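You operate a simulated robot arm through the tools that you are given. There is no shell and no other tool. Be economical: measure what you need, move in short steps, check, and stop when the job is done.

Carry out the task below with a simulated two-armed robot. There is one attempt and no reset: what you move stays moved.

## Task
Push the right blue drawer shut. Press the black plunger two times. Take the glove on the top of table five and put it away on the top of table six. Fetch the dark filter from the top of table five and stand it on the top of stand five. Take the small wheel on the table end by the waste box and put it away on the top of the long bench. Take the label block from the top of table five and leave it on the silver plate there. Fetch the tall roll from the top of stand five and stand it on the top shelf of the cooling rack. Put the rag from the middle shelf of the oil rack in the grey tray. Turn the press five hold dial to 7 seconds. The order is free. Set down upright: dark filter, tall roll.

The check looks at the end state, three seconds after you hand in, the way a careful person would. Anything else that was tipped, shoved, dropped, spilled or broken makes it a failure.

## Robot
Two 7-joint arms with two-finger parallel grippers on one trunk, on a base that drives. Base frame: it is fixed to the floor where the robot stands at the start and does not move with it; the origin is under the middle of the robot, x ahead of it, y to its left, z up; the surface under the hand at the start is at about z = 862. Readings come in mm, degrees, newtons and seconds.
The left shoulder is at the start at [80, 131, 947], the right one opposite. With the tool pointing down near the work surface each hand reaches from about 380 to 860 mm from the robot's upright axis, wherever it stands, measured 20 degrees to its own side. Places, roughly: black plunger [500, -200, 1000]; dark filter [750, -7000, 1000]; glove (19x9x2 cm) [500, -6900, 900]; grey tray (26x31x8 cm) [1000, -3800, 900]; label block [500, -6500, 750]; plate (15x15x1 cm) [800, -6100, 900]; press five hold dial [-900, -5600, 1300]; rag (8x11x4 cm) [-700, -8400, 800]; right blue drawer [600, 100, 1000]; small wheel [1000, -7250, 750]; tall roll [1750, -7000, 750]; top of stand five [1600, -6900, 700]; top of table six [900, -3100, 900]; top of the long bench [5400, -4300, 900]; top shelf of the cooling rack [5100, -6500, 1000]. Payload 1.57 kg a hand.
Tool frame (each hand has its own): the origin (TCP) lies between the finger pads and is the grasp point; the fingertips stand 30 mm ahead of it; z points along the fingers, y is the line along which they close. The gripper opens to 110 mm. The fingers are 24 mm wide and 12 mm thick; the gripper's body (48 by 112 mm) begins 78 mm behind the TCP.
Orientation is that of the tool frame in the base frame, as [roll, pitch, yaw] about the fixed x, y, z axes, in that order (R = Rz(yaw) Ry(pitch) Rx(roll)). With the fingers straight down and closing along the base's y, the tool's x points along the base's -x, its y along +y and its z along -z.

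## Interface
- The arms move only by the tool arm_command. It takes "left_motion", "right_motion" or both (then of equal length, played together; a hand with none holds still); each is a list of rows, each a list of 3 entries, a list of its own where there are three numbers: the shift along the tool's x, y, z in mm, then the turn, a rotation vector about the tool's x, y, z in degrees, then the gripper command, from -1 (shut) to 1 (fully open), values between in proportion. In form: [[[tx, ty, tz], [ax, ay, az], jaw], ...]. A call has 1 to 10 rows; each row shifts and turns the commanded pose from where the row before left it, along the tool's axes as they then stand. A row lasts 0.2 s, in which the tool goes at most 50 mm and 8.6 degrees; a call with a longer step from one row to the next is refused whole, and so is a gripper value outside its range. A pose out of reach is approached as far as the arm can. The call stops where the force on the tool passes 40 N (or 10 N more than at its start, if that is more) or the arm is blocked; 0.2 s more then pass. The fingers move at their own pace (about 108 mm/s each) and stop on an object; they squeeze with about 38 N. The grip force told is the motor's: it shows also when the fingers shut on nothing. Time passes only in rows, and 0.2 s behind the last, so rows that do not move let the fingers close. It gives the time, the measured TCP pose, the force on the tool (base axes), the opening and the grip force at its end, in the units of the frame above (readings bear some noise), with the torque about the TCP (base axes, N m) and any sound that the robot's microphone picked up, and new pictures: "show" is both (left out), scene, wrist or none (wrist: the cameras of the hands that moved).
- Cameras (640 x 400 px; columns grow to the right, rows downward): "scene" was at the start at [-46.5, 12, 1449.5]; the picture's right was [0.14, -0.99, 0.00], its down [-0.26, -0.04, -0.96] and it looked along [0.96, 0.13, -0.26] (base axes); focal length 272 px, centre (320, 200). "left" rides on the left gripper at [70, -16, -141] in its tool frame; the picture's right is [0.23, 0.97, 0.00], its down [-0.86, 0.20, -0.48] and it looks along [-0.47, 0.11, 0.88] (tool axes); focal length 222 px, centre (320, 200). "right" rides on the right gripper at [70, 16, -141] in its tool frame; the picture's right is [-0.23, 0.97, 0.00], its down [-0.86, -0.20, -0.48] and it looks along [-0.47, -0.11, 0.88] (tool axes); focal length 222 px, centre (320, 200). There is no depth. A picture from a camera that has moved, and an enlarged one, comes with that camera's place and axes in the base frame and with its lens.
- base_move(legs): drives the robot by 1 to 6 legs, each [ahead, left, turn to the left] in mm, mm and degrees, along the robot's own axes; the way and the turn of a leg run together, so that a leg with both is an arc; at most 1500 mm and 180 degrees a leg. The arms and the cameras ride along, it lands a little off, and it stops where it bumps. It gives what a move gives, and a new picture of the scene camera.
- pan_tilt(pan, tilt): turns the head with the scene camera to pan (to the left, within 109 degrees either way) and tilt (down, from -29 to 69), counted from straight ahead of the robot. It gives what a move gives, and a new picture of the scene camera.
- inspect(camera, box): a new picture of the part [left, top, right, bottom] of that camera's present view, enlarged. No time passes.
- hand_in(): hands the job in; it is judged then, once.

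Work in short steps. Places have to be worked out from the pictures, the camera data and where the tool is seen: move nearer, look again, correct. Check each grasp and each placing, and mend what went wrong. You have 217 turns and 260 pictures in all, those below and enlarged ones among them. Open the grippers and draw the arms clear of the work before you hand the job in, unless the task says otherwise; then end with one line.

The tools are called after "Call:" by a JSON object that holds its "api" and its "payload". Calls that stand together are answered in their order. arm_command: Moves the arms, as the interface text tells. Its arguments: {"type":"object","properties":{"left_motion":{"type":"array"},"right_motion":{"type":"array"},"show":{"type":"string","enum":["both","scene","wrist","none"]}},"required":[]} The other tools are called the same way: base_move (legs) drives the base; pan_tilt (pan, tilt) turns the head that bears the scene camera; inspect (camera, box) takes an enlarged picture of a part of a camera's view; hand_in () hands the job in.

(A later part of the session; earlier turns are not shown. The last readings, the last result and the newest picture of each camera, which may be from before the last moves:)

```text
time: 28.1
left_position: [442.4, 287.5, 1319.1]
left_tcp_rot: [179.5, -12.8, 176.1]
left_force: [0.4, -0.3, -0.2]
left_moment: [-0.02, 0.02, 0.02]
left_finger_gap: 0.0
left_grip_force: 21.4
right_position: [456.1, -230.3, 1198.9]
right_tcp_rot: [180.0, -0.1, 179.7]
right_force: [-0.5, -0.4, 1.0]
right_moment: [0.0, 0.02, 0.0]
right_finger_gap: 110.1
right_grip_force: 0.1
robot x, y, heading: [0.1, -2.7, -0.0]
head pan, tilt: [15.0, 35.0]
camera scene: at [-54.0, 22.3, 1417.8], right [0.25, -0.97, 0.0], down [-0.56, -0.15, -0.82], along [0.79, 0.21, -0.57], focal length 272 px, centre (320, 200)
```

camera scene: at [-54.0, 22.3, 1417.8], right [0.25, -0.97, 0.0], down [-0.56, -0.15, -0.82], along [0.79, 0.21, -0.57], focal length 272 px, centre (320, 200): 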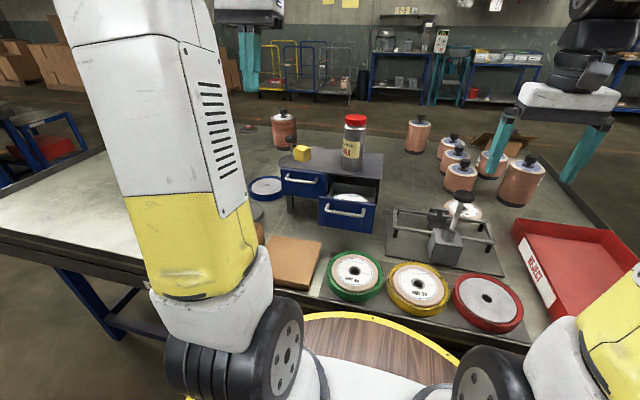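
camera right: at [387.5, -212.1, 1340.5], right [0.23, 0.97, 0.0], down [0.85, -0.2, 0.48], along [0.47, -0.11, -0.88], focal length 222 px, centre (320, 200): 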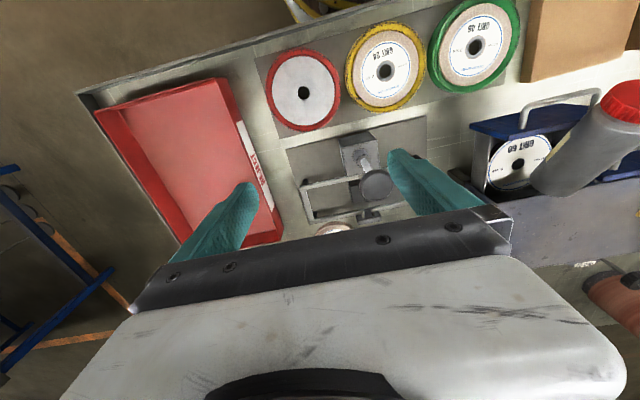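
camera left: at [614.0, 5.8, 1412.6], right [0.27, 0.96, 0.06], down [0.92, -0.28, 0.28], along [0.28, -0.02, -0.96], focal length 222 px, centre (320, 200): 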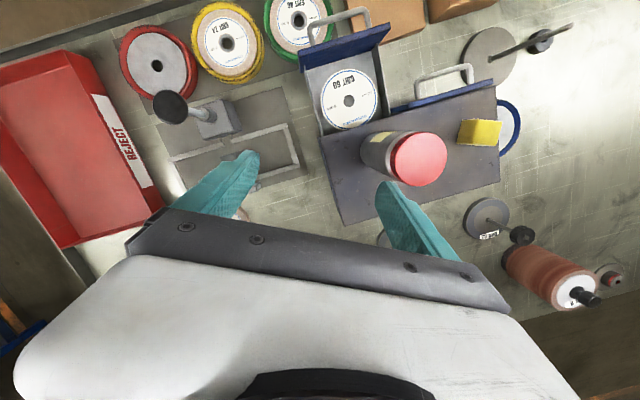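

I straighten the left hand, bring it (fingers shut) down in front of the drawer handle.

Call:
{"api": "arm_command", "payload": {"left_motion": [[[0, 0, 0], [0, -6.4, 0], -1], [[0, 0, 0], [0, -6.4, 0], -1], [[0, -48, 0], [0, 0, 0], -1], [[0, -48, 0], [0, 0, 0], -1], [[0, -48, 0], [0, 0, 0], -1], [[0, -48, 0], [0, 0, 3.9], -1], [[15, 0, 45], [0, 0, 0], -1], [[10, 0, 45], [0, 0, 0], -1], [[0, 0, 45], [0, 0, 0], -1], [[0, 0, 45], [0, 0, 0], -1]]}}

```text
time: 30.3
left_position: [406.5, 98.1, 1136.5]
left_tcp_rot: [179.6, 0.0, 172.2]
left_force: [-0.2, -0.2, -0.2]
left_moment: [0.02, -0.01, 0.0]
left_finger_gap: 0.1
left_grip_force: 21.2
right_position: [456.8, -230.1, 1198.9]
right_tcp_rot: [-180.0, -0.2, 179.6]
right_force: [-0.3, -0.2, 0.1]
right_moment: [0.01, -0.02, 0.0]
right_finger_gap: 110.3
right_grip_force: 0.1
robot x, y, heading: [0.0, 1.0, -0.2]
head pan, tilt: [15.0, 35.0]
camera scene: at [-54.2, 22.4, 1417.8], right [0.25, -0.97, 0.0], down [-0.55, -0.15, -0.82], along [0.79, 0.21, -0.57], focal length 272 px, centre (320, 200)
camera left: at [333.8, 90.6, 1279.4], right [-0.09, 1.0, 0.01], down [0.87, 0.08, 0.48], along [0.48, 0.05, -0.88], focal length 222 px, centre (320, 200)
```

scene: 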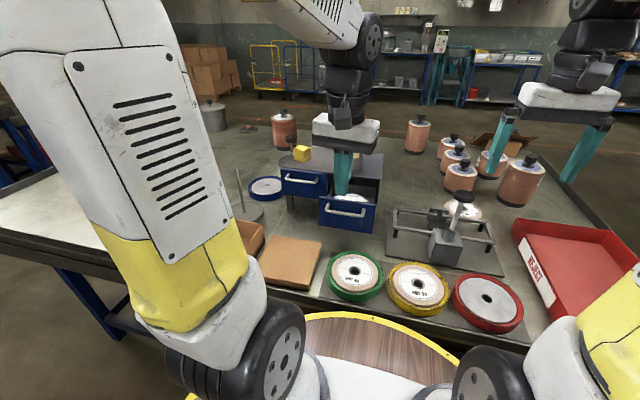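
left: 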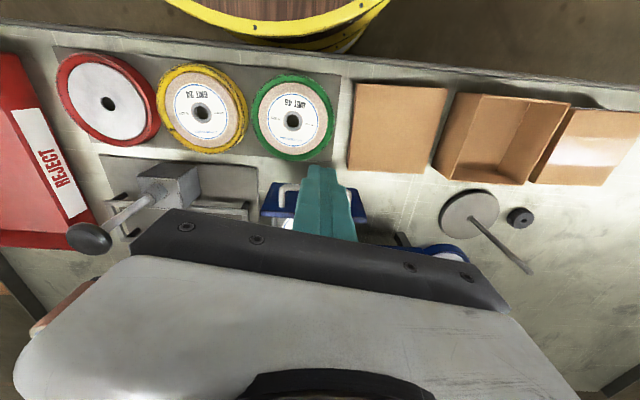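

Call:
{"api": "arm_command", "payload": {"left_motion": [[[10, 0, 40], [0, 0, -7.8], -1], [[0, 0, 40], [0, 0, 0], -1], [[0, 0, 40], [0, 0, 0], -1], [[0, 0, 26], [0, 0, 0], -1]]}}

Call:
{"api": "inspect", "payload": {"camera": "scene", "box": [260, 120, 460, 260]}}

```text
time: 31.3
left_position: [395.6, 102.3, 988.4]
left_tcp_rot: [179.5, 0.1, 180.0]
left_force: [-0.9, 0.4, 0.1]
left_moment: [0.03, 0.01, -0.02]
left_finger_gap: 0.0
left_grip_force: 21.1
right_position: [455.1, -229.0, 1200.3]
right_tcp_rot: [-180.0, -0.1, 179.6]
right_force: [0.6, -0.1, 0.2]
right_moment: [-0.02, -0.03, -0.01]
right_finger_gap: 109.9
right_grip_force: 0.0
robot x, y, heading: [1.2, -1.8, -0.1]
head pan, tilt: [15.0, 35.0]
camera scene: at [-54.2, 22.3, 1417.8], right [0.25, -0.97, 0.0], down [-0.55, -0.15, -0.82], along [0.79, 0.21, -0.57], focal length 272 px, centre (320, 200)
camera left: at [324.6, 86.2, 1131.0], right [-0.23, 0.97, 0.01], down [0.85, 0.2, 0.48], along [0.47, 0.11, -0.88], focal length 222 px, centre (320, 200)
```

scene: 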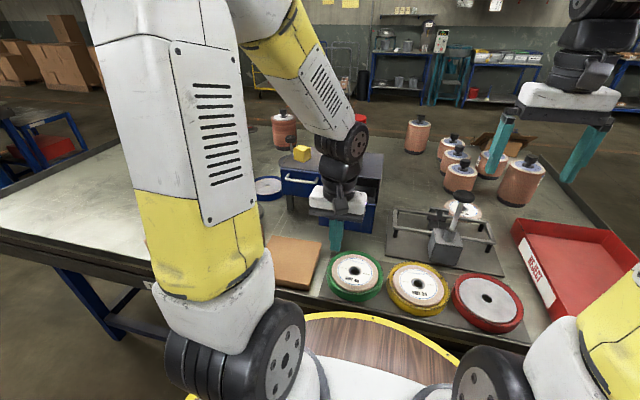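
left: 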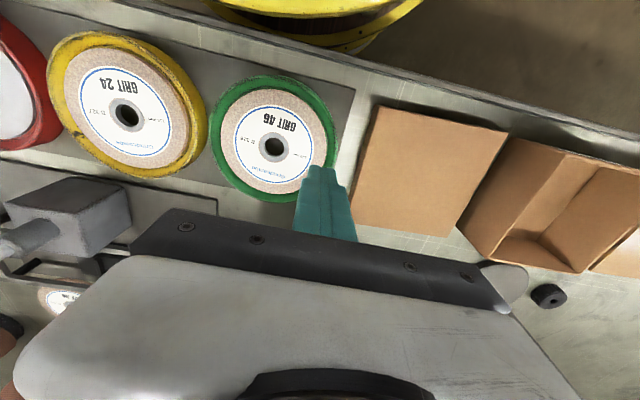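

```text
2.86 times, centred on (360, 190) of scene
camera zoom: at [-54.2, 22.3, 1417.8], right [0.25, -0.97, 0.0], down [-0.55, -0.15, -0.82], along [0.79, 0.21, -0.57], focal length 776 px, centre (206, 229)
```

zoom: 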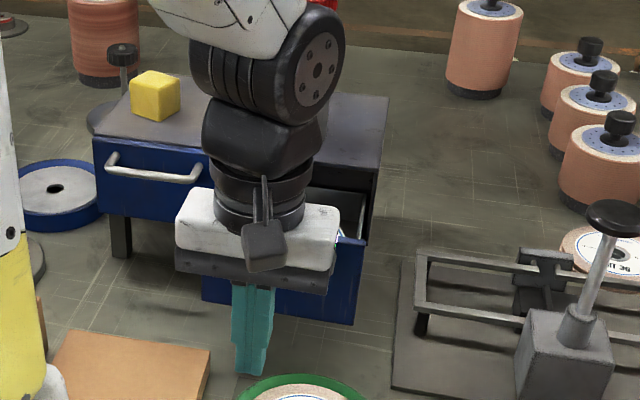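

The finger is before the drawer front. I push forward gently.

Call:
{"api": "arm_command", "payload": {"left_motion": [[[-20, 0, 0], [0, 0, 0], -1], [[-15, 0, 0], [0, 0, 0], -1], [[-10, 0, 0], [0, 0, 0], -1], [[-10, 0, 0], [0, 0, 0], -1], [[-10, 0, 0], [0, 0, 0], -1], [[-10, 0, 0], [0, 0, 0], -1], [[-10, 0, 0], [0, 0, 0], -1], [[-10, 0, 0], [0, 0, 0], -1], [[-10, 0, 0], [0, 0, 0], -1], [[-10, 0, 0], [0, 0, 0], -1]], "show": "scene"}}

```text
time: 33.5
left_position: [510.8, 102.7, 990.9]
left_tcp_rot: [179.6, 0.1, 179.9]
left_force: [0.2, 0.0, 0.5]
left_moment: [-0.03, -0.01, 0.03]
left_finger_gap: 0.2
left_grip_force: 20.5
right_position: [456.0, -231.1, 1199.3]
right_tcp_rot: [-179.9, -0.1, 179.7]
right_force: [-0.6, 0.6, 0.3]
right_moment: [0.01, 0.0, -0.04]
right_finger_gap: 109.9
right_grip_force: 0.1
robot x, y, heading: [-1.3, -1.5, -0.4]
head pan, tilt: [15.0, 35.0]
camera scene: at [-54.0, 22.3, 1417.8], right [0.25, -0.97, 0.0], down [-0.55, -0.15, -0.82], along [0.79, 0.21, -0.57], focal length 272 px, centre (320, 200)
```

scene: 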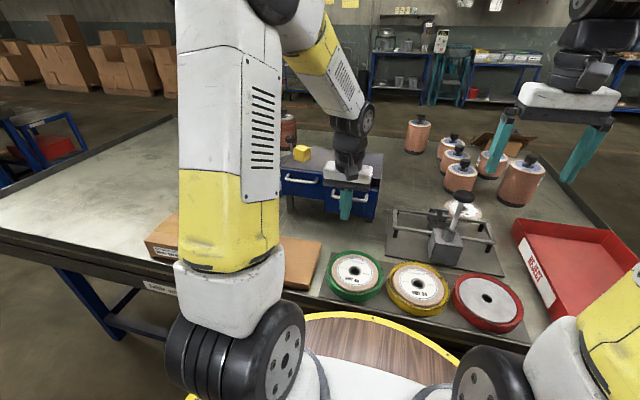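

Call:
{"api": "inspect", "payload": {"camera": "scene", "box": [260, 120, 460, 260]}}

Call:
{"api": "arm_command", "payload": {"left_motion": [[[-10, 0, 0], [0, 0, 0], -1], [[-10, 0, 0], [0, 0, 0], -1], [[-10, 0, 0], [0, 0, 0], -1]], "show": "none"}}

Call:
{"api": "inspect", "payload": {"camera": "scene", "box": [260, 120, 460, 260]}}

```text
2.86 times, centred on (360, 190) of scene
camera zoom: at [-54.0, 22.3, 1417.8], right [0.25, -0.97, 0.0], down [-0.55, -0.15, -0.82], along [0.79, 0.21, -0.57], focal length 776 px, centre (206, 229)
```

zoom: 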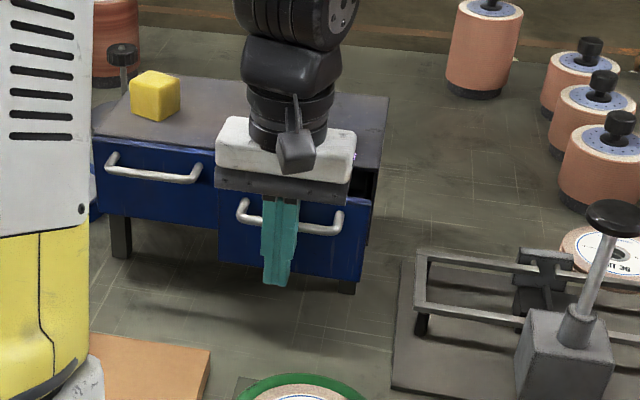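

```text
time: 34.3
left_position: [539.3, 104.3, 990.4]
left_tcp_rot: [179.5, 0.0, 179.9]
left_force: [0.4, 0.4, -0.8]
left_moment: [0.03, -0.02, 0.01]
left_finger_gap: 0.1
left_grip_force: 20.9
right_position: [457.0, -229.7, 1199.1]
right_tcp_rot: [180.0, -0.1, 179.7]
right_force: [-0.1, 0.4, -0.3]
right_moment: [0.03, -0.01, -0.02]
right_finger_gap: 109.9
right_grip_force: 0.1
robot x, y, heading: [1.8, 2.3, -0.2]
head pan, tilt: [15.0, 35.0]
```

```text
2.86 times, centred on (360, 190) of scene
camera zoom: at [-54.0, 22.4, 1417.8], right [0.25, -0.97, 0.0], down [-0.55, -0.15, -0.82], along [0.79, 0.21, -0.57], focal length 776 px, centre (206, 229)
```

zoom: 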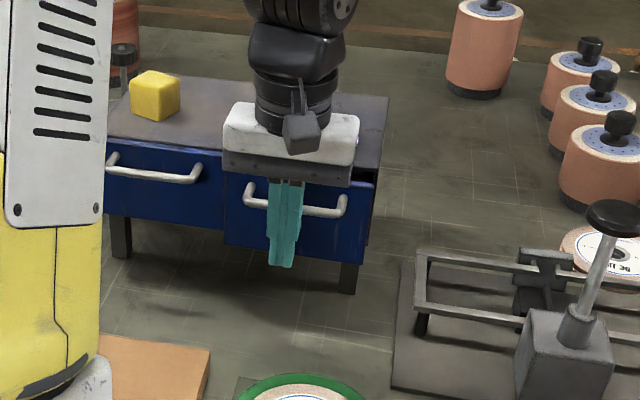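

The drawer slides freely and is nearly shut; I push further in small steps until it stops.

Call:
{"api": "arm_command", "payload": {"left_motion": [[[-6, 0, 0], [0, 0, 0], -1], [[-6, 0, 0], [0, 0, 0], -1], [[-6, 0, 0], [0, 0, 0], -1], [[-6, 0, 0], [0, 0, 0], -1], [[-6, 0, 0], [0, 0, 0], -1], [[-6, 0, 0], [0, 0, 0], -1]], "show": "none"}}

Call:
{"api": "inspect", "payload": {"camera": "scene", "box": [260, 120, 460, 260]}}

```text
time: 35.6
left_position: [564.6, 102.2, 991.0]
left_tcp_rot: [179.5, -0.8, 179.8]
left_force: [-9.7, 0.3, 2.0]
left_moment: [0.01, -0.23, -0.12]
left_finger_gap: 0.0
left_grip_force: 21.7
right_position: [455.3, -230.9, 1198.4]
right_tcp_rot: [180.0, 0.0, 179.7]
right_force: [-0.5, -0.6, 0.6]
right_moment: [0.03, 0.01, -0.01]
right_finger_gap: 110.0
right_grip_force: 0.1
robot x, y, heading: [-2.9, 3.1, -0.4]
head pan, tilt: [15.0, 35.0]
stopped in row 6 (left hand): the force on the tool passed its limit at 46 N (the readings are from after the stop); the commanded pose is now the measured one
```

```text
2.86 times, centred on (360, 190) of scene
camera zoom: at [-55.1, 22.3, 1417.8], right [0.25, -0.97, 0.0], down [-0.55, -0.15, -0.82], along [0.79, 0.21, -0.57], focal length 776 px, centre (206, 229)
```

zoom: 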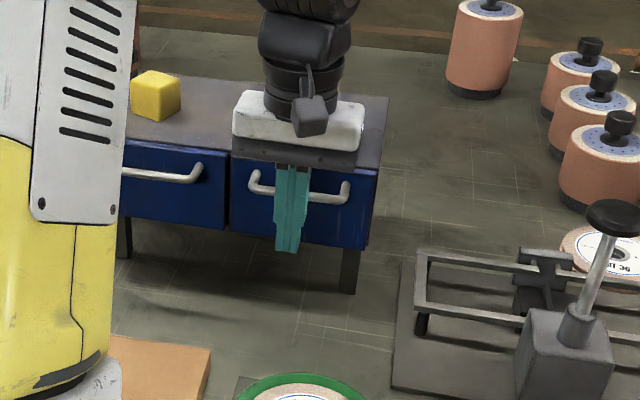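

Drawer is shut. I back the left hand off and up, and bring the shut right hand over the plunger knob (about [533,-167,1055]).

Call:
{"api": "arm_command", "payload": {"left_motion": [[[25, 0, 0], [0, 0, 0], -1], [[40, 0, 0], [0, 0, 0], -1], [[40, 0, -10], [0, 0, 0], -1], [[20, 0, -45], [0, 0, 0], -1], [[0, 0, -49], [0, 0, 0], -1], [[0, 0, -49], [0, 0, 0], -1], [[0, 0, -49], [0, 0, 0], -1]], "right_motion": [[[0, 0, 0], [0, 0, 0], -1], [[-26, 21, 0], [0, 0, 0], -1], [[-26, 21, 0], [0, 0, 0], -1], [[-26, 21, 0], [0, 0, 0], -1], [[0, 0, 20], [0, 0, 0], -1], [[0, 0, 20], [0, 0, 0], -1], [[0, 0, 10], [0, 0, 0], -1]]}}

Call:
{"api": "inspect", "payload": {"camera": "scene", "box": [260, 120, 540, 290]}}

```text
time: 37.2
left_position: [443.0, 99.0, 1195.2]
left_tcp_rot: [179.6, -0.8, 179.8]
left_force: [-0.3, 0.6, 0.3]
left_moment: [0.01, -0.01, 0.02]
left_finger_gap: 0.0
left_grip_force: 21.4
right_position: [534.9, -168.3, 1148.3]
right_tcp_rot: [180.0, -0.1, 179.6]
right_force: [0.2, -0.7, 0.1]
right_moment: [0.0, 0.03, 0.04]
right_finger_gap: 0.1
right_grip_force: 21.6
robot x, y, heading: [3.7, -0.0, 0.0]
head pan, tilt: [15.0, 35.0]
camera scene: at [-54.2, 22.4, 1417.8], right [0.25, -0.97, 0.0], down [-0.56, -0.15, -0.82], along [0.79, 0.21, -0.57], focal length 272 px, centre (320, 200)
camera right: at [466.1, -152.1, 1289.7], right [0.23, 0.97, 0.0], down [0.85, -0.2, 0.48], along [0.46, -0.11, -0.88], focal length 222 px, centre (320, 200)
camera left: at [374.5, 81.6, 1338.4], right [-0.22, 0.97, 0.01], down [0.86, 0.19, 0.47], along [0.46, 0.11, -0.88], focal length 222 px, centre (320, 200)
```

scene: 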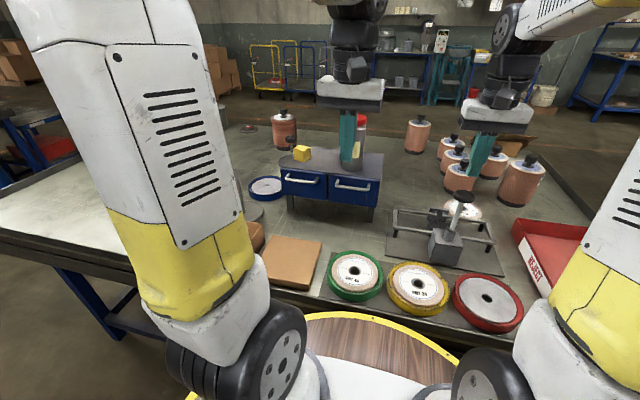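
right: 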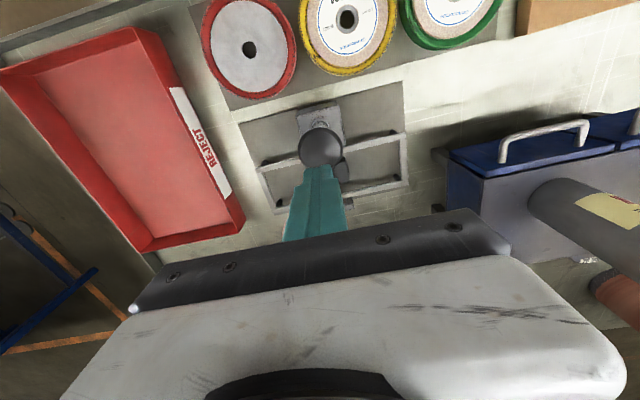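
left: 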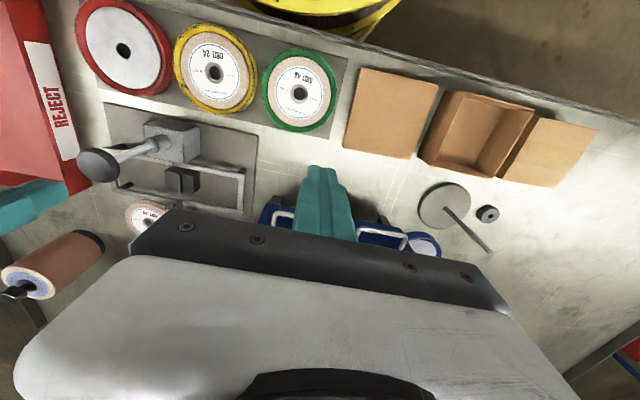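

```text
2.29 times, centred on (400, 205) of scene
camera zoom: at [-54.2, 22.4, 1417.8], right [0.25, -0.97, 0.0], down [-0.56, -0.15, -0.82], along [0.79, 0.21, -0.57], focal length 621 px, centre (137, 189)
```

zoom: 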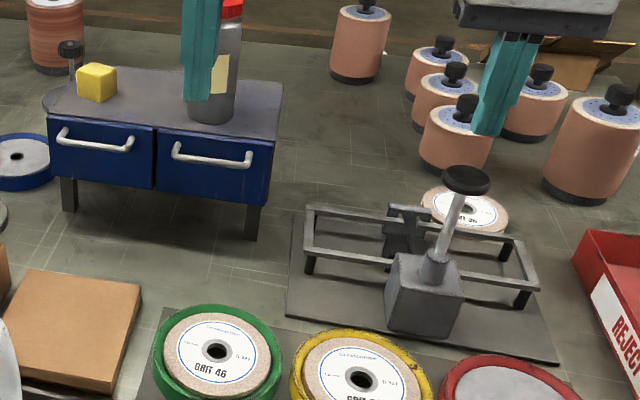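

Knob near [525,-166,1065]. I adjust a bit and descend to press it once, in small steps.

Call:
{"api": "arm_command", "payload": {"right_motion": [[[8, 2, 15], [0, 0, 0], -1], [[0, 0, 15], [0, 0, 0], -1], [[0, 0, 10], [0, 0, 0], -1], [[0, 0, 5], [0, 0, 0], -1], [[0, 0, 5], [0, 0, 0], -1], [[0, 0, 5], [0, 0, 0], -1], [[0, 0, 5], [0, 0, 0], -1], [[0, 0, 5], [0, 0, 0], -1]], "show": "wrist"}}

Call:
{"api": "inspect", "payload": {"camera": "scene", "box": [380, 140, 540, 280]}}

```text
time: 39.0
left_position: [443.5, 98.3, 1195.1]
left_tcp_rot: [179.6, -0.6, 179.7]
left_force: [0.1, -0.6, -0.2]
left_moment: [0.0, -0.01, 0.0]
left_finger_gap: 0.1
left_grip_force: 21.6
right_position: [526.2, -165.7, 1083.2]
right_tcp_rot: [-180.0, -0.1, 179.6]
right_force: [1.4, -0.8, 3.3]
right_moment: [0.0, -0.04, 0.02]
right_finger_gap: 0.3
right_grip_force: 20.9
robot x, y, heading: [-2.4, -1.6, -0.5]
head pan, tilt: [15.0, 35.0]
camera right: at [457.0, -149.6, 1225.1], right [0.23, 0.97, 0.0], down [0.85, -0.2, 0.48], along [0.46, -0.11, -0.88], focal length 222 px, centre (320, 200)
```

right: 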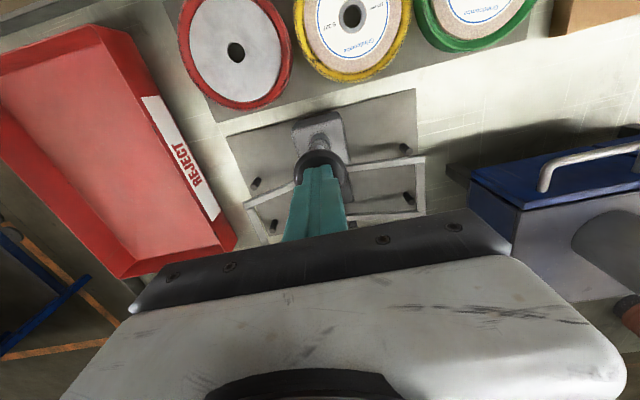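

```text
2.86 times, centred on (460, 210) of scene
camera zoom: at [-54.4, 22.4, 1417.8], right [0.25, -0.97, 0.0], down [-0.55, -0.15, -0.82], along [0.79, 0.21, -0.57], focal length 776 px, centre (-80, 171)
```

zoom: 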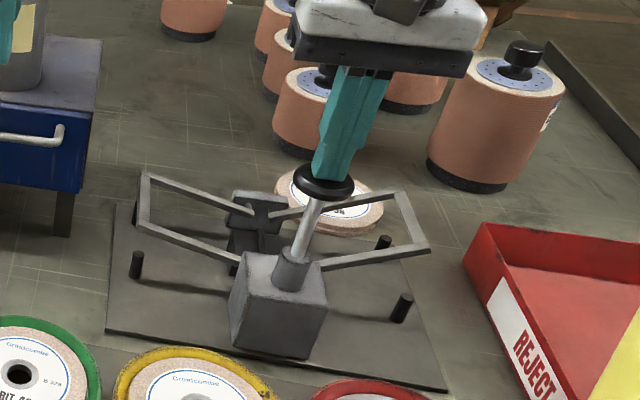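

Pressing has begun (frame arms are moving). I press on down to the stop.

Call:
{"api": "arm_command", "payload": {"right_motion": [[[0, 0, 5], [0, 0, 0], -1], [[0, 0, 5], [0, 0, 0], -1], [[0, 0, 5], [0, 0, 0], -1], [[0, 0, 5], [0, 0, 0], -1], [[0, 0, 5], [0, 0, 0], -1], [[0, 0, 5], [0, 0, 0], -1]], "show": "none"}}

Call:
{"api": "inspect", "payload": {"camera": "scene", "box": [380, 140, 540, 280]}}

```text
time: 40.4
left_position: [443.0, 98.9, 1196.2]
left_tcp_rot: [179.7, -0.8, 179.8]
left_force: [0.5, -0.1, -1.2]
left_moment: [-0.01, 0.01, -0.01]
left_finger_gap: 0.0
left_grip_force: 22.1
right_position: [526.4, -166.6, 1052.7]
right_tcp_rot: [179.9, 0.0, 179.7]
right_force: [0.1, 1.7, 3.2]
right_moment: [0.03, 0.02, 0.04]
right_finger_gap: 0.0
right_grip_force: 21.2
robot x, y, heading: [0.7, 1.8, -0.5]
head pan, tilt: [15.0, 35.0]
```

```text
2.86 times, centred on (460, 210) of scene
camera zoom: at [-54.4, 22.5, 1417.8], right [0.25, -0.97, 0.0], down [-0.55, -0.15, -0.82], along [0.79, 0.21, -0.57], focal length 776 px, centre (-80, 171)
```

zoom: 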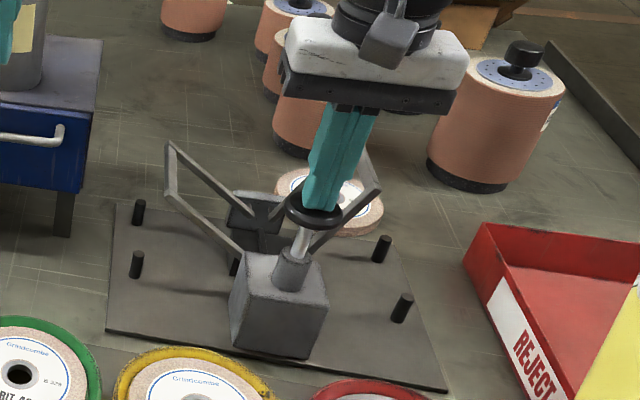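

Call:
{"api": "arm_command", "payload": {"right_motion": [[[0, 0, 4], [0, 0, 0], -1], [[0, 0, 4], [0, 0, 0], -1], [[0, 0, 4], [0, 0, 0], -1], [[0, 0, 4], [0, 0, 0], -1], [[0, 0, 4], [0, 0, 0], -1], [[0, 0, 4], [0, 0, 0], -1], [[0, 0, 4], [0, 0, 0], -1], [[0, 0, 4], [0, 0, 0], -1]], "show": "none"}}

Call:
{"api": "inspect", "payload": {"camera": "scene", "box": [380, 140, 540, 280]}}

```text
time: 42.2
left_position: [442.2, 98.9, 1195.3]
left_tcp_rot: [179.7, -0.7, 179.9]
left_force: [-0.4, 0.3, 0.7]
left_moment: [0.0, 0.01, -0.01]
left_finger_gap: 0.2
left_grip_force: 21.8
right_position: [525.1, -165.0, 1022.4]
right_tcp_rot: [179.9, -0.2, 179.7]
right_force: [-0.2, -0.8, 3.4]
right_moment: [-0.05, 0.0, 0.01]
right_finger_gap: 0.1
right_grip_force: 21.1
robot x, y, heading: [-4.6, -2.5, -0.1]
head pan, tilt: [15.0, 35.0]
heard: click
```

```text
2.86 times, centred on (460, 210) of scene
camera zoom: at [-54.4, 22.3, 1417.8], right [0.25, -0.97, 0.0], down [-0.55, -0.15, -0.82], along [0.79, 0.21, -0.57], focal length 776 px, centre (-80, 171)
```

zoom: 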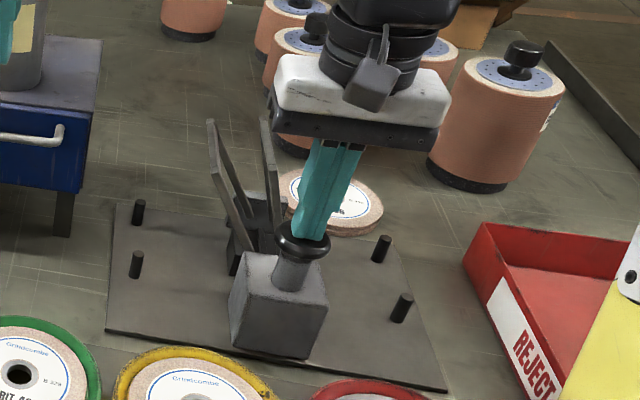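

A click: one press. I rise so the plunger comes fully back.

Call:
{"api": "arm_command", "payload": {"right_motion": [[[0, 0, -20], [0, 0, 0], -1], [[0, 0, -20], [0, 0, 0], -1], [[0, 0, -20], [0, 0, 0], -1], [[0, 0, -20], [0, 0, 0], -1], [[0, 0, -10], [0, 0, 0], -1], [[0, 0, 0], [0, 0, 0], -1], [[0, 0, 0], [0, 0, 0], -1]], "show": "none"}}

Call:
{"api": "inspect", "payload": {"camera": "scene", "box": [380, 140, 540, 280]}}

```text
time: 43.8
left_position: [443.3, 99.3, 1195.6]
left_tcp_rot: [179.7, -0.7, 179.8]
left_force: [0.1, 0.4, 0.1]
left_moment: [0.03, 0.02, -0.01]
left_finger_gap: 0.0
left_grip_force: 21.7
right_position: [524.8, -165.1, 1110.0]
right_tcp_rot: [180.0, -0.1, 179.7]
right_force: [0.5, 0.9, -0.2]
right_moment: [0.01, 0.0, 0.02]
right_finger_gap: 0.0
right_grip_force: 21.0
robot x, y, heading: [-1.7, 0.9, -0.1]
head pan, tilt: [15.0, 35.0]
```

```text
2.86 times, centred on (460, 210) of scene
camera zoom: at [-54.3, 22.3, 1417.8], right [0.25, -0.97, 0.0], down [-0.55, -0.15, -0.82], along [0.79, 0.21, -0.57], focal length 776 px, centre (-80, 171)
```

zoom: 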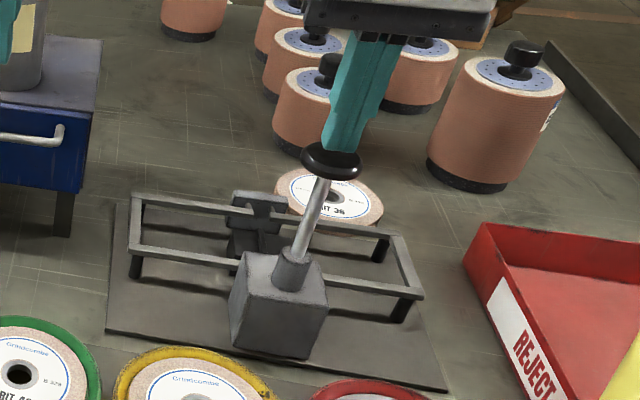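

The plunger is back up. Second press, same depth.

Call:
{"api": "arm_command", "payload": {"right_motion": [[[0, 0, 12], [0, 0, 0], -1], [[0, 0, 12], [0, 0, 0], -1], [[0, 0, 10], [0, 0, 0], -1], [[0, 0, 10], [0, 0, 0], -1], [[0, 0, 10], [0, 0, 0], -1], [[0, 0, 10], [0, 0, 0], -1], [[0, 0, 8], [0, 0, 0], -1], [[0, 0, 8], [0, 0, 0], -1], [[0, 0, 8], [0, 0, 0], -1]], "show": "none"}}

```text
time: 45.8
left_position: [443.9, 98.8, 1194.9]
left_tcp_rot: [179.6, -0.7, 179.8]
left_force: [0.6, -0.3, -0.1]
left_moment: [-0.01, -0.02, 0.0]
left_finger_gap: 0.0
left_grip_force: 20.9
right_position: [527.3, -165.3, 1023.8]
right_tcp_rot: [180.0, -0.1, 179.7]
right_force: [-0.3, 0.8, 4.5]
right_moment: [0.01, 0.03, -0.02]
right_finger_gap: 0.1
right_grip_force: 21.4
robot x, y, heading: [1.0, -0.6, -0.3]
head pan, tilt: [15.0, 35.0]
heard: click
```

Second click. I raise the right hand and tuck both hands, then look to the right.

Call:
{"api": "arm_command", "payload": {"right_motion": [[[0, 0, -20], [0, 0, 0], -1], [[0, 0, -40], [0, 0, 0], -1], [[0, 0, -49], [0, 0, 0], -1], [[0, 0, -49], [0, 0, 0], -1], [[20, -20, -40], [0, 0, 0], -1], [[40, -20, -20], [0, 0, 0], -1], [[40, -20, 0], [0, 0, 0], -1]], "left_motion": [[[0, 0, -20], [0, 0, 0], -1], [[0, 0, -40], [0, 0, 0], -1], [[0, 30, -30], [0, 0, 0], -1], [[0, 30, 0], [0, 0, 0], -1], [[0, 30, 0], [0, 0, 0], -1], [[0, 20, 0], [0, 0, 0], -1], [[20, 0, 0], [0, 0, 0], -1]], "show": "none"}}

Call:
{"api": "pan_tilt", "payload": {"pan": -60, "tilt": 15}}

Call:
{"api": "pan_tilt", "payload": {"pan": -105, "tilt": 15}}

```text
time: 47.4
left_position: [425.2, 211.2, 1285.0]
left_tcp_rot: [179.6, -0.8, 179.8]
left_force: [0.4, 0.5, -0.6]
left_moment: [0.02, 0.07, 0.0]
left_finger_gap: 0.1
left_grip_force: 21.1
right_position: [427.6, -227.9, 1242.4]
right_tcp_rot: [179.9, -0.1, 179.7]
right_force: [0.2, 0.0, 0.5]
right_moment: [-0.01, 0.06, 0.0]
right_finger_gap: 0.0
right_grip_force: 21.0
robot x, y, heading: [0.3, -2.5, -0.3]
head pan, tilt: [15.0, 35.0]
```

```text
time: 48.9
left_position: [424.0, 211.8, 1285.9]
left_tcp_rot: [179.7, -0.8, 179.9]
left_force: [-0.7, 1.0, -0.7]
left_moment: [-0.01, -0.04, 0.02]
left_finger_gap: 0.0
left_grip_force: 21.2
right_position: [427.1, -227.4, 1242.6]
right_tcp_rot: [180.0, -0.1, 179.7]
right_force: [0.0, -0.6, -0.7]
right_moment: [-0.01, 0.02, -0.03]
right_finger_gap: 0.0
right_grip_force: 21.6
robot x, y, heading: [2.6, -4.0, -0.3]
head pan, tilt: [-60.0, 15.0]
camera scene: at [-93.2, -81.1, 1449.8], right [-0.87, -0.5, 0.0], down [-0.13, 0.22, -0.97], along [0.48, -0.84, -0.26], focal length 272 px, centre (320, 200)
```

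scene: 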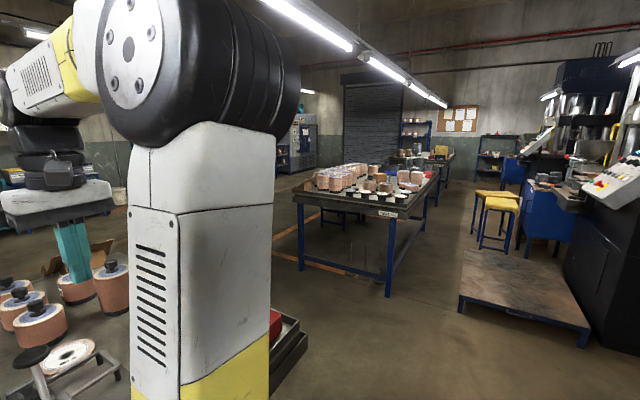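

```text
time: 50.0
left_position: [424.9, 209.9, 1285.2]
left_tcp_rot: [179.6, -0.8, 179.7]
left_force: [0.3, 0.0, 0.1]
left_moment: [0.04, 0.0, -0.01]
left_finger_gap: 0.0
left_grip_force: 21.3
right_position: [425.9, -228.3, 1242.6]
right_tcp_rot: [-180.0, -0.1, 179.6]
right_force: [-0.1, -1.0, -0.5]
right_moment: [-0.01, 0.01, 0.01]
right_finger_gap: 0.2
right_grip_force: 21.7
robot x, y, heading: [1.7, 2.5, -0.3]
head pan, tilt: [-105.0, 15.0]
camera scene: at [-164.1, -90.1, 1449.8], right [-0.96, 0.26, 0.0], down [0.07, 0.25, -0.97], along [-0.25, -0.93, -0.26], focal length 272 px, centre (320, 200)
```

scene: 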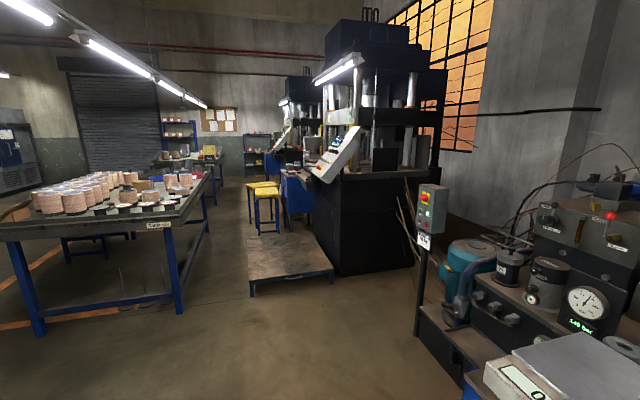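

I look down to see the robot's own base size and the clearance.

Call:
{"api": "pan_tilt", "payload": {"pan": -75, "tilt": 60}}

Call:
{"api": "pan_tilt", "payload": {"pan": -95, "tilt": 28}}

```text
time: 51.1
left_position: [424.9, 211.2, 1286.0]
left_tcp_rot: [179.6, -0.7, 179.8]
left_force: [0.0, 0.8, 0.5]
left_moment: [-0.03, -0.03, -0.02]
left_finger_gap: 0.1
left_grip_force: 22.0
right_position: [428.1, -228.6, 1242.3]
right_tcp_rot: [-180.0, -0.1, 179.6]
right_force: [-0.8, -0.6, 0.3]
right_moment: [0.04, -0.01, 0.0]
right_finger_gap: 0.0
right_grip_force: 21.1
robot x, y, heading: [-0.6, 0.0, -0.4]
head pan, tilt: [-75.0, 60.0]
camera scene: at [-122.6, -64.5, 1383.6], right [-0.97, -0.25, 0.0], down [-0.22, 0.84, -0.5], along [0.13, -0.48, -0.87], focal length 272 px, centre (320, 200)
```

scene: 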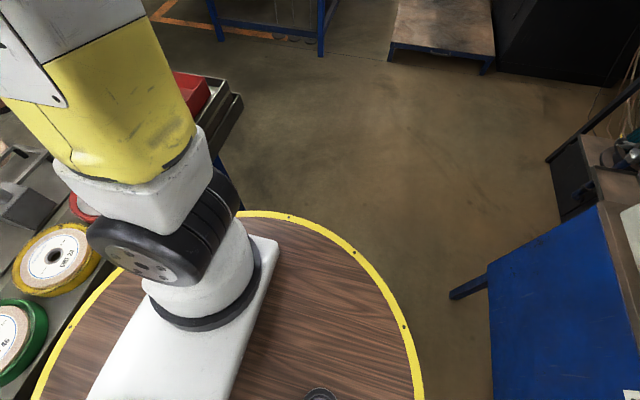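

```text
time: 52.1
left_position: [425.1, 210.8, 1284.6]
left_tcp_rot: [179.6, -0.7, 179.8]
left_force: [-0.1, 0.1, 0.6]
left_moment: [0.02, 0.01, 0.02]
left_finger_gap: 0.0
left_grip_force: 20.9
right_position: [427.5, -228.2, 1242.7]
right_tcp_rot: [-180.0, -0.2, 179.6]
right_force: [0.0, 0.0, 0.6]
right_moment: [0.01, -0.03, 0.0]
right_finger_gap: 0.1
right_grip_force: 21.9
robot x, y, heading: [-1.4, -0.9, -0.5]
head pan, tilt: [-95.0, 28.0]
camera scene: at [-147.9, -90.8, 1428.7], right [-1.0, 0.09, 0.0], down [0.04, 0.47, -0.88], along [-0.08, -0.88, -0.47], focal length 272 px, centre (320, 200)
```

scene: 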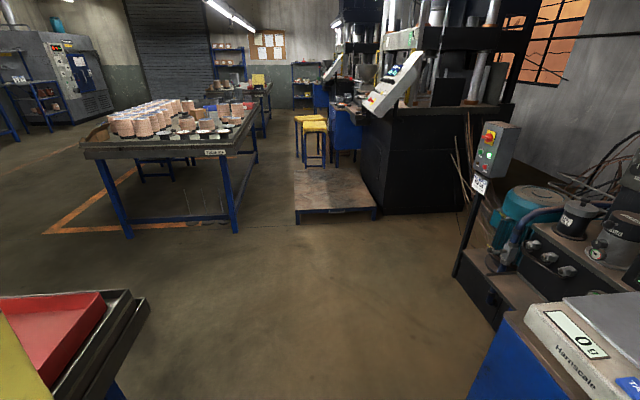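

Deck radius is about 300 mm. I back off slightly from the bench and slide right to the gap before the next table to see the aisle.

Call:
{"api": "base_move", "payload": {"legs": [[-50, 0, 0], [0, -1300, 0]]}}

Call:
{"api": "pan_tilt", "payload": {"pan": -60, "tilt": 25}}

```text
time: 59.2
left_position: [361.1, -1097.8, 1285.8]
left_tcp_rot: [179.6, -0.6, 178.8]
left_force: [-0.7, 0.1, -0.1]
left_moment: [0.0, 0.05, 0.01]
left_finger_gap: 0.0
left_grip_force: 21.1
right_position: [353.6, -1536.5, 1242.6]
right_tcp_rot: [-180.0, -0.1, 178.7]
right_force: [-0.7, -0.1, 0.2]
right_moment: [-0.01, 0.01, -0.05]
right_finger_gap: 0.0
right_grip_force: 21.5
robot x, y, heading: [-68.4, -1301.0, -1.2]
head pan, tilt: [-95.0, 28.0]
camera scene: at [-218.4, -1389.4, 1428.8], right [-0.99, 0.11, 0.0], down [0.05, 0.47, -0.88], along [-0.1, -0.88, -0.47], focal length 272 px, centre (320, 200)
```

scene: 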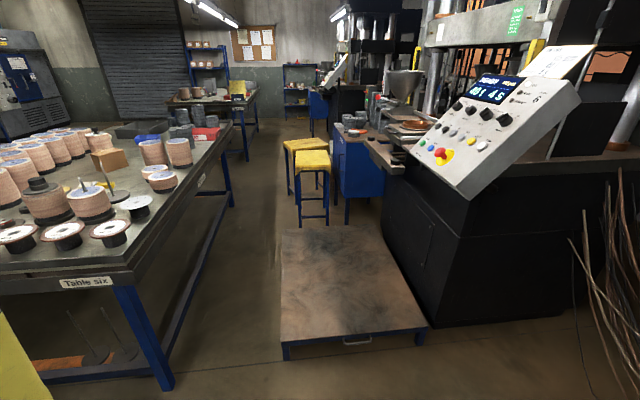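

```text
time: 60.2
left_position: [360.1, -1097.7, 1283.7]
left_tcp_rot: [179.6, -0.8, 178.8]
left_force: [0.6, 0.4, 0.9]
left_moment: [0.02, -0.04, -0.02]
left_finger_gap: 0.2
left_grip_force: 21.9
right_position: [353.1, -1537.1, 1242.1]
right_tcp_rot: [180.0, -0.1, 178.5]
right_force: [0.1, -0.9, 0.5]
right_moment: [-0.02, 0.01, -0.02]
right_finger_gap: 0.3
right_grip_force: 21.0
robot x, y, heading: [-67.7, -1303.9, -1.5]
head pan, tilt: [-60.0, 25.0]
camera scene: at [-164.2, -1379.7, 1433.6], right [-0.88, -0.48, 0.0], down [-0.2, 0.37, -0.91], along [0.43, -0.8, -0.42], focal length 272 px, centre (320, 200)
```

scene: 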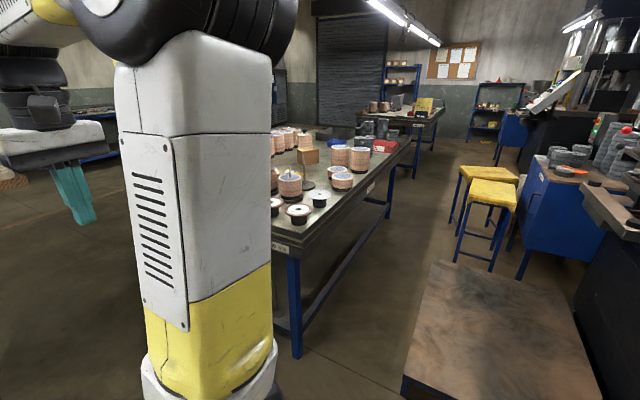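

Table six leaves only about 400 mm of aisle beside the platform, so I'll go around the far side of the tables. I look straight ahead through the gap.

Call:
{"api": "pan_tilt", "payload": {"pan": 0, "tilt": 20}}

Call:
{"api": "pan_tilt", "payload": {"pan": -30, "tilt": 20}}

```text
time: 61.5
left_position: [360.1, -1098.0, 1286.1]
left_tcp_rot: [179.6, -0.7, 178.8]
left_force: [-0.2, -0.4, 0.0]
left_moment: [0.0, -0.01, 0.01]
left_finger_gap: 0.0
left_grip_force: 21.5
right_position: [354.3, -1536.6, 1241.8]
right_tcp_rot: [180.0, -0.2, 178.6]
right_force: [0.9, -0.2, -0.1]
right_moment: [0.0, 0.0, 0.01]
right_finger_gap: 0.0
right_grip_force: 21.1
robot x, y, heading: [-66.4, -1299.1, -1.6]
head pan, tilt: [0.0, 20.0]
camera scene: at [-115.2, -1301.0, 1441.7], right [-0.02, -1.0, 0.0], down [-0.34, 0.01, -0.94], along [0.94, -0.02, -0.34], focal length 272 px, centre (320, 200)
```

scene: 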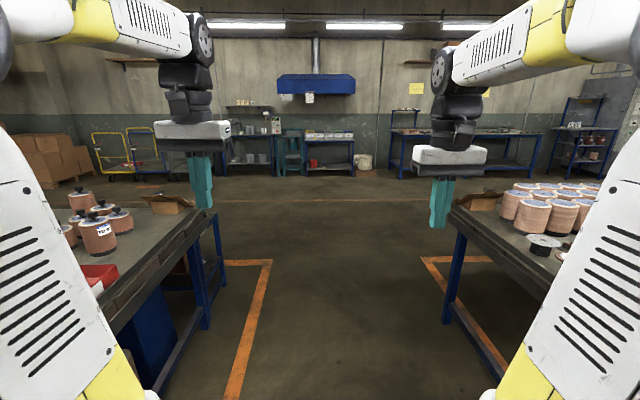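

```text
time: 62.4
left_position: [359.8, -1097.3, 1286.1]
left_tcp_rot: [179.6, -0.7, 178.9]
left_force: [0.0, 0.4, -0.6]
left_moment: [0.06, -0.02, -0.02]
left_finger_gap: 0.1
left_grip_force: 21.2
right_position: [354.6, -1537.8, 1243.2]
right_tcp_rot: [-180.0, -0.1, 178.7]
right_force: [0.1, -0.3, 0.6]
right_moment: [0.03, -0.02, -0.01]
right_finger_gap: 0.0
right_grip_force: 21.8
robot x, y, heading: [-69.1, -1300.0, -1.4]
head pan, tilt: [-30.0, 20.0]
camera scene: at [-128.7, -1347.2, 1441.7], right [-0.52, -0.85, 0.0], down [-0.29, 0.18, -0.94], along [0.8, -0.49, -0.34], focal length 272 px, centre (320, 200)
```

scene: 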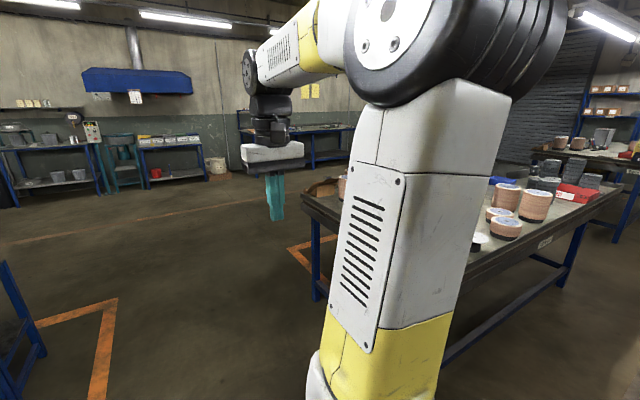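

The gap is clear. I drive through to the far side and turn right to face along the tables.

Call:
{"api": "base_move", "payload": {"legs": [[1500, 0, 0], [500, 0, 0], [0, 0, -90]]}}

Call:
{"api": "pan_tilt", "payload": {"pan": 0, "tilt": 15}}

```text
time: 76.3
left_position: [2143.7, -1792.7, 1286.1]
left_tcp_rot: [179.6, -0.7, 88.2]
left_force: [0.9, -0.3, -0.6]
left_moment: [0.01, 0.02, 0.01]
left_finger_gap: 0.0
left_grip_force: 21.4
right_position: [1704.3, -1781.7, 1242.4]
right_tcp_rot: [-180.0, -0.1, 88.0]
right_force: [-0.6, 0.7, -0.3]
right_moment: [0.0, -0.01, -0.02]
right_finger_gap: 0.0
right_grip_force: 21.3
robot x, y, heading: [1944.4, -1361.6, -92.0]
head pan, tilt: [-30.0, 20.0]
camera scene: at [1900.9, -1302.1, 1441.7], right [-0.85, 0.53, 0.0], down [0.18, 0.29, -0.94], along [-0.5, -0.8, -0.34], focal length 272 px, centre (320, 200)
```

scene: 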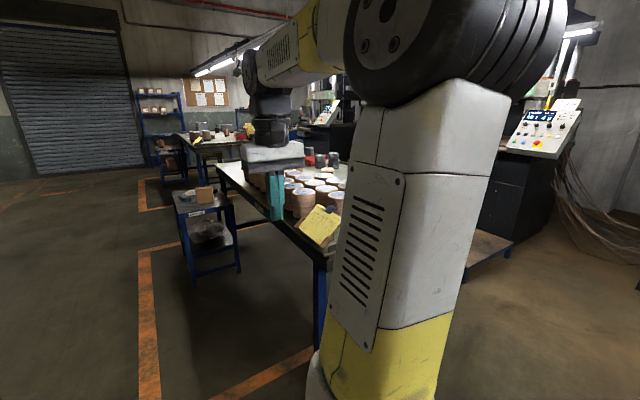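

```text
time: 77.2
left_position: [2143.2, -1792.5, 1286.5]
left_tcp_rot: [179.6, -0.8, 88.2]
left_force: [-0.1, 0.1, -0.6]
left_moment: [-0.01, -0.01, 0.01]
left_finger_gap: 0.0
left_grip_force: 21.5
right_position: [1705.0, -1783.1, 1242.3]
right_tcp_rot: [179.9, 0.0, 88.0]
right_force: [1.0, -0.7, 0.4]
right_moment: [0.0, 0.0, 0.04]
right_finger_gap: 0.0
right_grip_force: 20.7
robot x, y, heading: [1945.6, -1362.8, -91.8]
head pan, tilt: [0.0, 15.0]
camera scene: at [1946.9, -1316.4, 1449.8], right [-1.0, 0.03, 0.0], down [0.01, 0.26, -0.97], along [-0.03, -0.97, -0.26], focal length 272 px, centre (320, 200)
```

scene: 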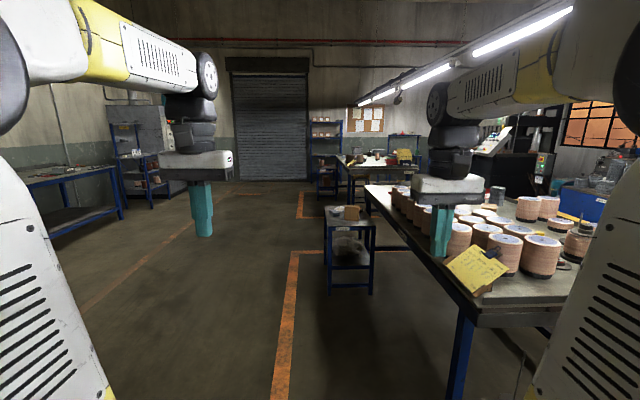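

The far aisle is clear to the left of the small stand. I shift left and drive down toward table five.

Call:
{"api": "base_move", "payload": {"legs": [[0, 450, 2], [1500, 0, 0], [1500, 0, 0], [700, 0, 0]]}}

Call:
{"api": "pan_tilt", "payload": {"pan": -45, "tilt": 15}}

```text
time: 97.0
left_position: [2600.2, -5402.6, 1285.9]
left_tcp_rot: [179.6, -0.8, 88.8]
left_force: [0.2, 0.5, 0.8]
left_moment: [0.0, 0.01, 0.01]
left_finger_gap: 0.1
left_grip_force: 21.3
right_position: [2161.7, -5398.9, 1241.8]
right_tcp_rot: [-180.0, 0.0, 88.7]
right_force: [0.7, -0.7, 0.9]
right_moment: [-0.01, 0.0, 0.02]
right_finger_gap: 0.2
right_grip_force: 21.4
robot x, y, heading: [2395.8, -4975.6, -91.0]
head pan, tilt: [0.0, 15.0]
camera scene: at [2398.9, -4929.5, 1449.8], right [-1.0, 0.02, 0.0], down [0.01, 0.26, -0.97], along [-0.02, -0.97, -0.26], focal length 272 px, centre (320, 200)
```

scene: 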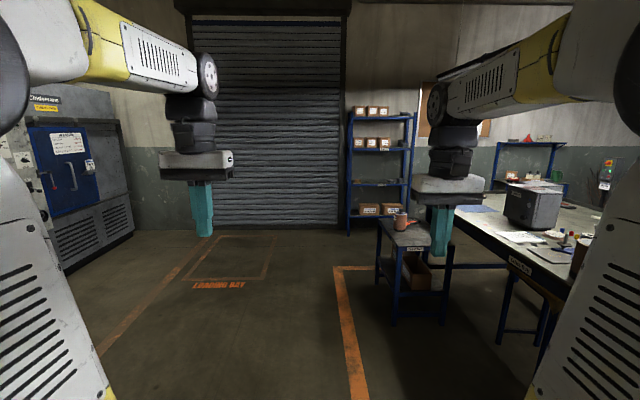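

```text
time: 98.2
left_position: [2598.9, -5402.9, 1284.8]
left_tcp_rot: [179.6, -0.7, 88.7]
left_force: [0.2, 0.0, -0.1]
left_moment: [0.01, -0.02, 0.02]
left_finger_gap: 0.1
left_grip_force: 21.3
right_position: [2162.0, -5397.6, 1242.9]
right_tcp_rot: [179.9, -0.1, 88.6]
right_force: [0.5, -0.7, -0.3]
right_moment: [-0.01, 0.01, -0.01]
right_finger_gap: 0.0
right_grip_force: 21.4
robot x, y, heading: [2400.6, -4975.6, -91.3]
head pan, tilt: [-45.0, 15.0]
camera scene: at [2333.5, -4900.8, 1449.8], right [-0.69, 0.72, 0.0], down [0.19, 0.18, -0.97], along [-0.7, -0.67, -0.26], focal length 272 px, centre (320, 200)
```

scene: 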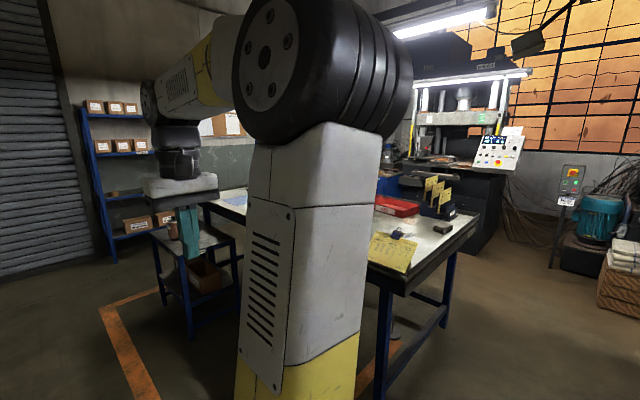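

Table five and stand five with the roll are in view; I zoom in.

Call:
{"api": "inspect", "payload": {"camera": "scene", "box": [330, 100, 570, 300]}}

Call:
{"api": "pan_tilt", "payload": {"pan": -22, "tilt": 15}}

Call:
{"api": "inspect", "payload": {"camera": "scene", "box": [160, 150, 400, 330]}}

```text
2.00 times, centred on (450, 200) of scene
camera zoom: at [2333.5, -4900.8, 1449.8], right [-0.69, 0.72, 0.0], down [0.19, 0.18, -0.97], along [-0.7, -0.67, -0.26], focal length 543 px, centre (60, 200)
```

zoom: 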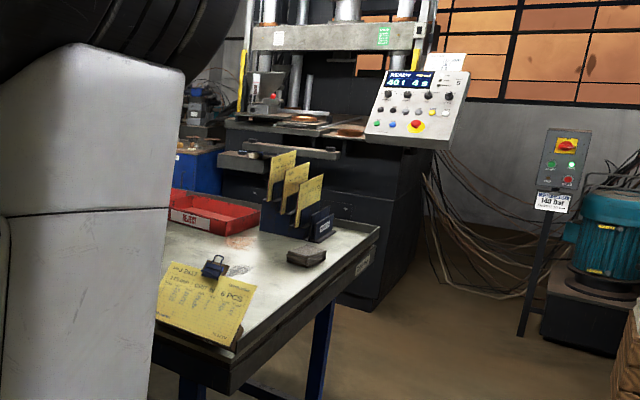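

```text
time: 99.0
left_position: [2600.7, -5404.4, 1286.9]
left_tcp_rot: [179.6, -0.7, 88.7]
left_force: [0.3, 1.0, 0.0]
left_moment: [0.0, -0.02, -0.01]
left_finger_gap: 0.0
left_grip_force: 21.4
right_position: [2161.4, -5398.6, 1241.2]
right_tcp_rot: [-180.0, -0.1, 88.7]
right_force: [0.9, 0.2, 0.5]
right_moment: [0.01, 0.01, 0.0]
right_finger_gap: 0.0
right_grip_force: 21.2
robot x, y, heading: [2399.3, -4976.3, -91.2]
head pan, tilt: [-22.0, 15.0]
camera scene: at [2364.0, -4922.0, 1449.8], right [-0.92, 0.4, 0.0], down [0.1, 0.24, -0.97], along [-0.38, -0.89, -0.26], focal length 272 px, centre (320, 200)
```

scene: 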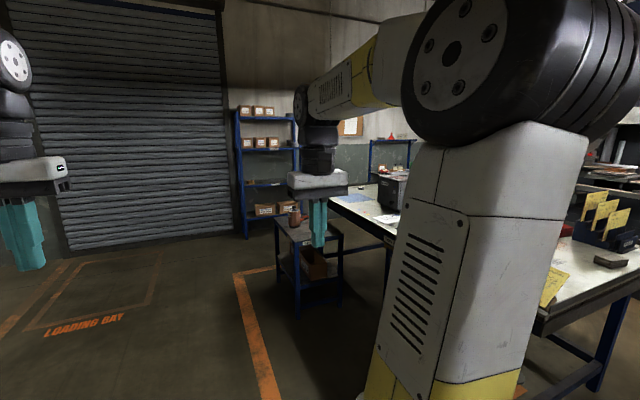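

```text
2.22 times, centred on (280, 240) of scene
camera zoom: at [2364.0, -4922.0, 1449.8], right [-0.92, 0.4, 0.0], down [0.1, 0.24, -0.97], along [-0.38, -0.89, -0.26], focal length 604 px, centre (409, 111)
```

zoom: 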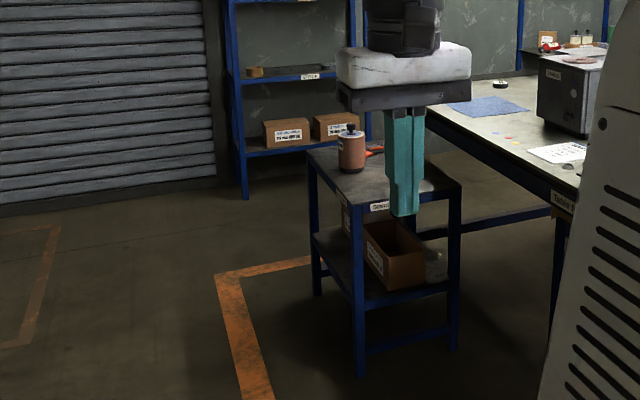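

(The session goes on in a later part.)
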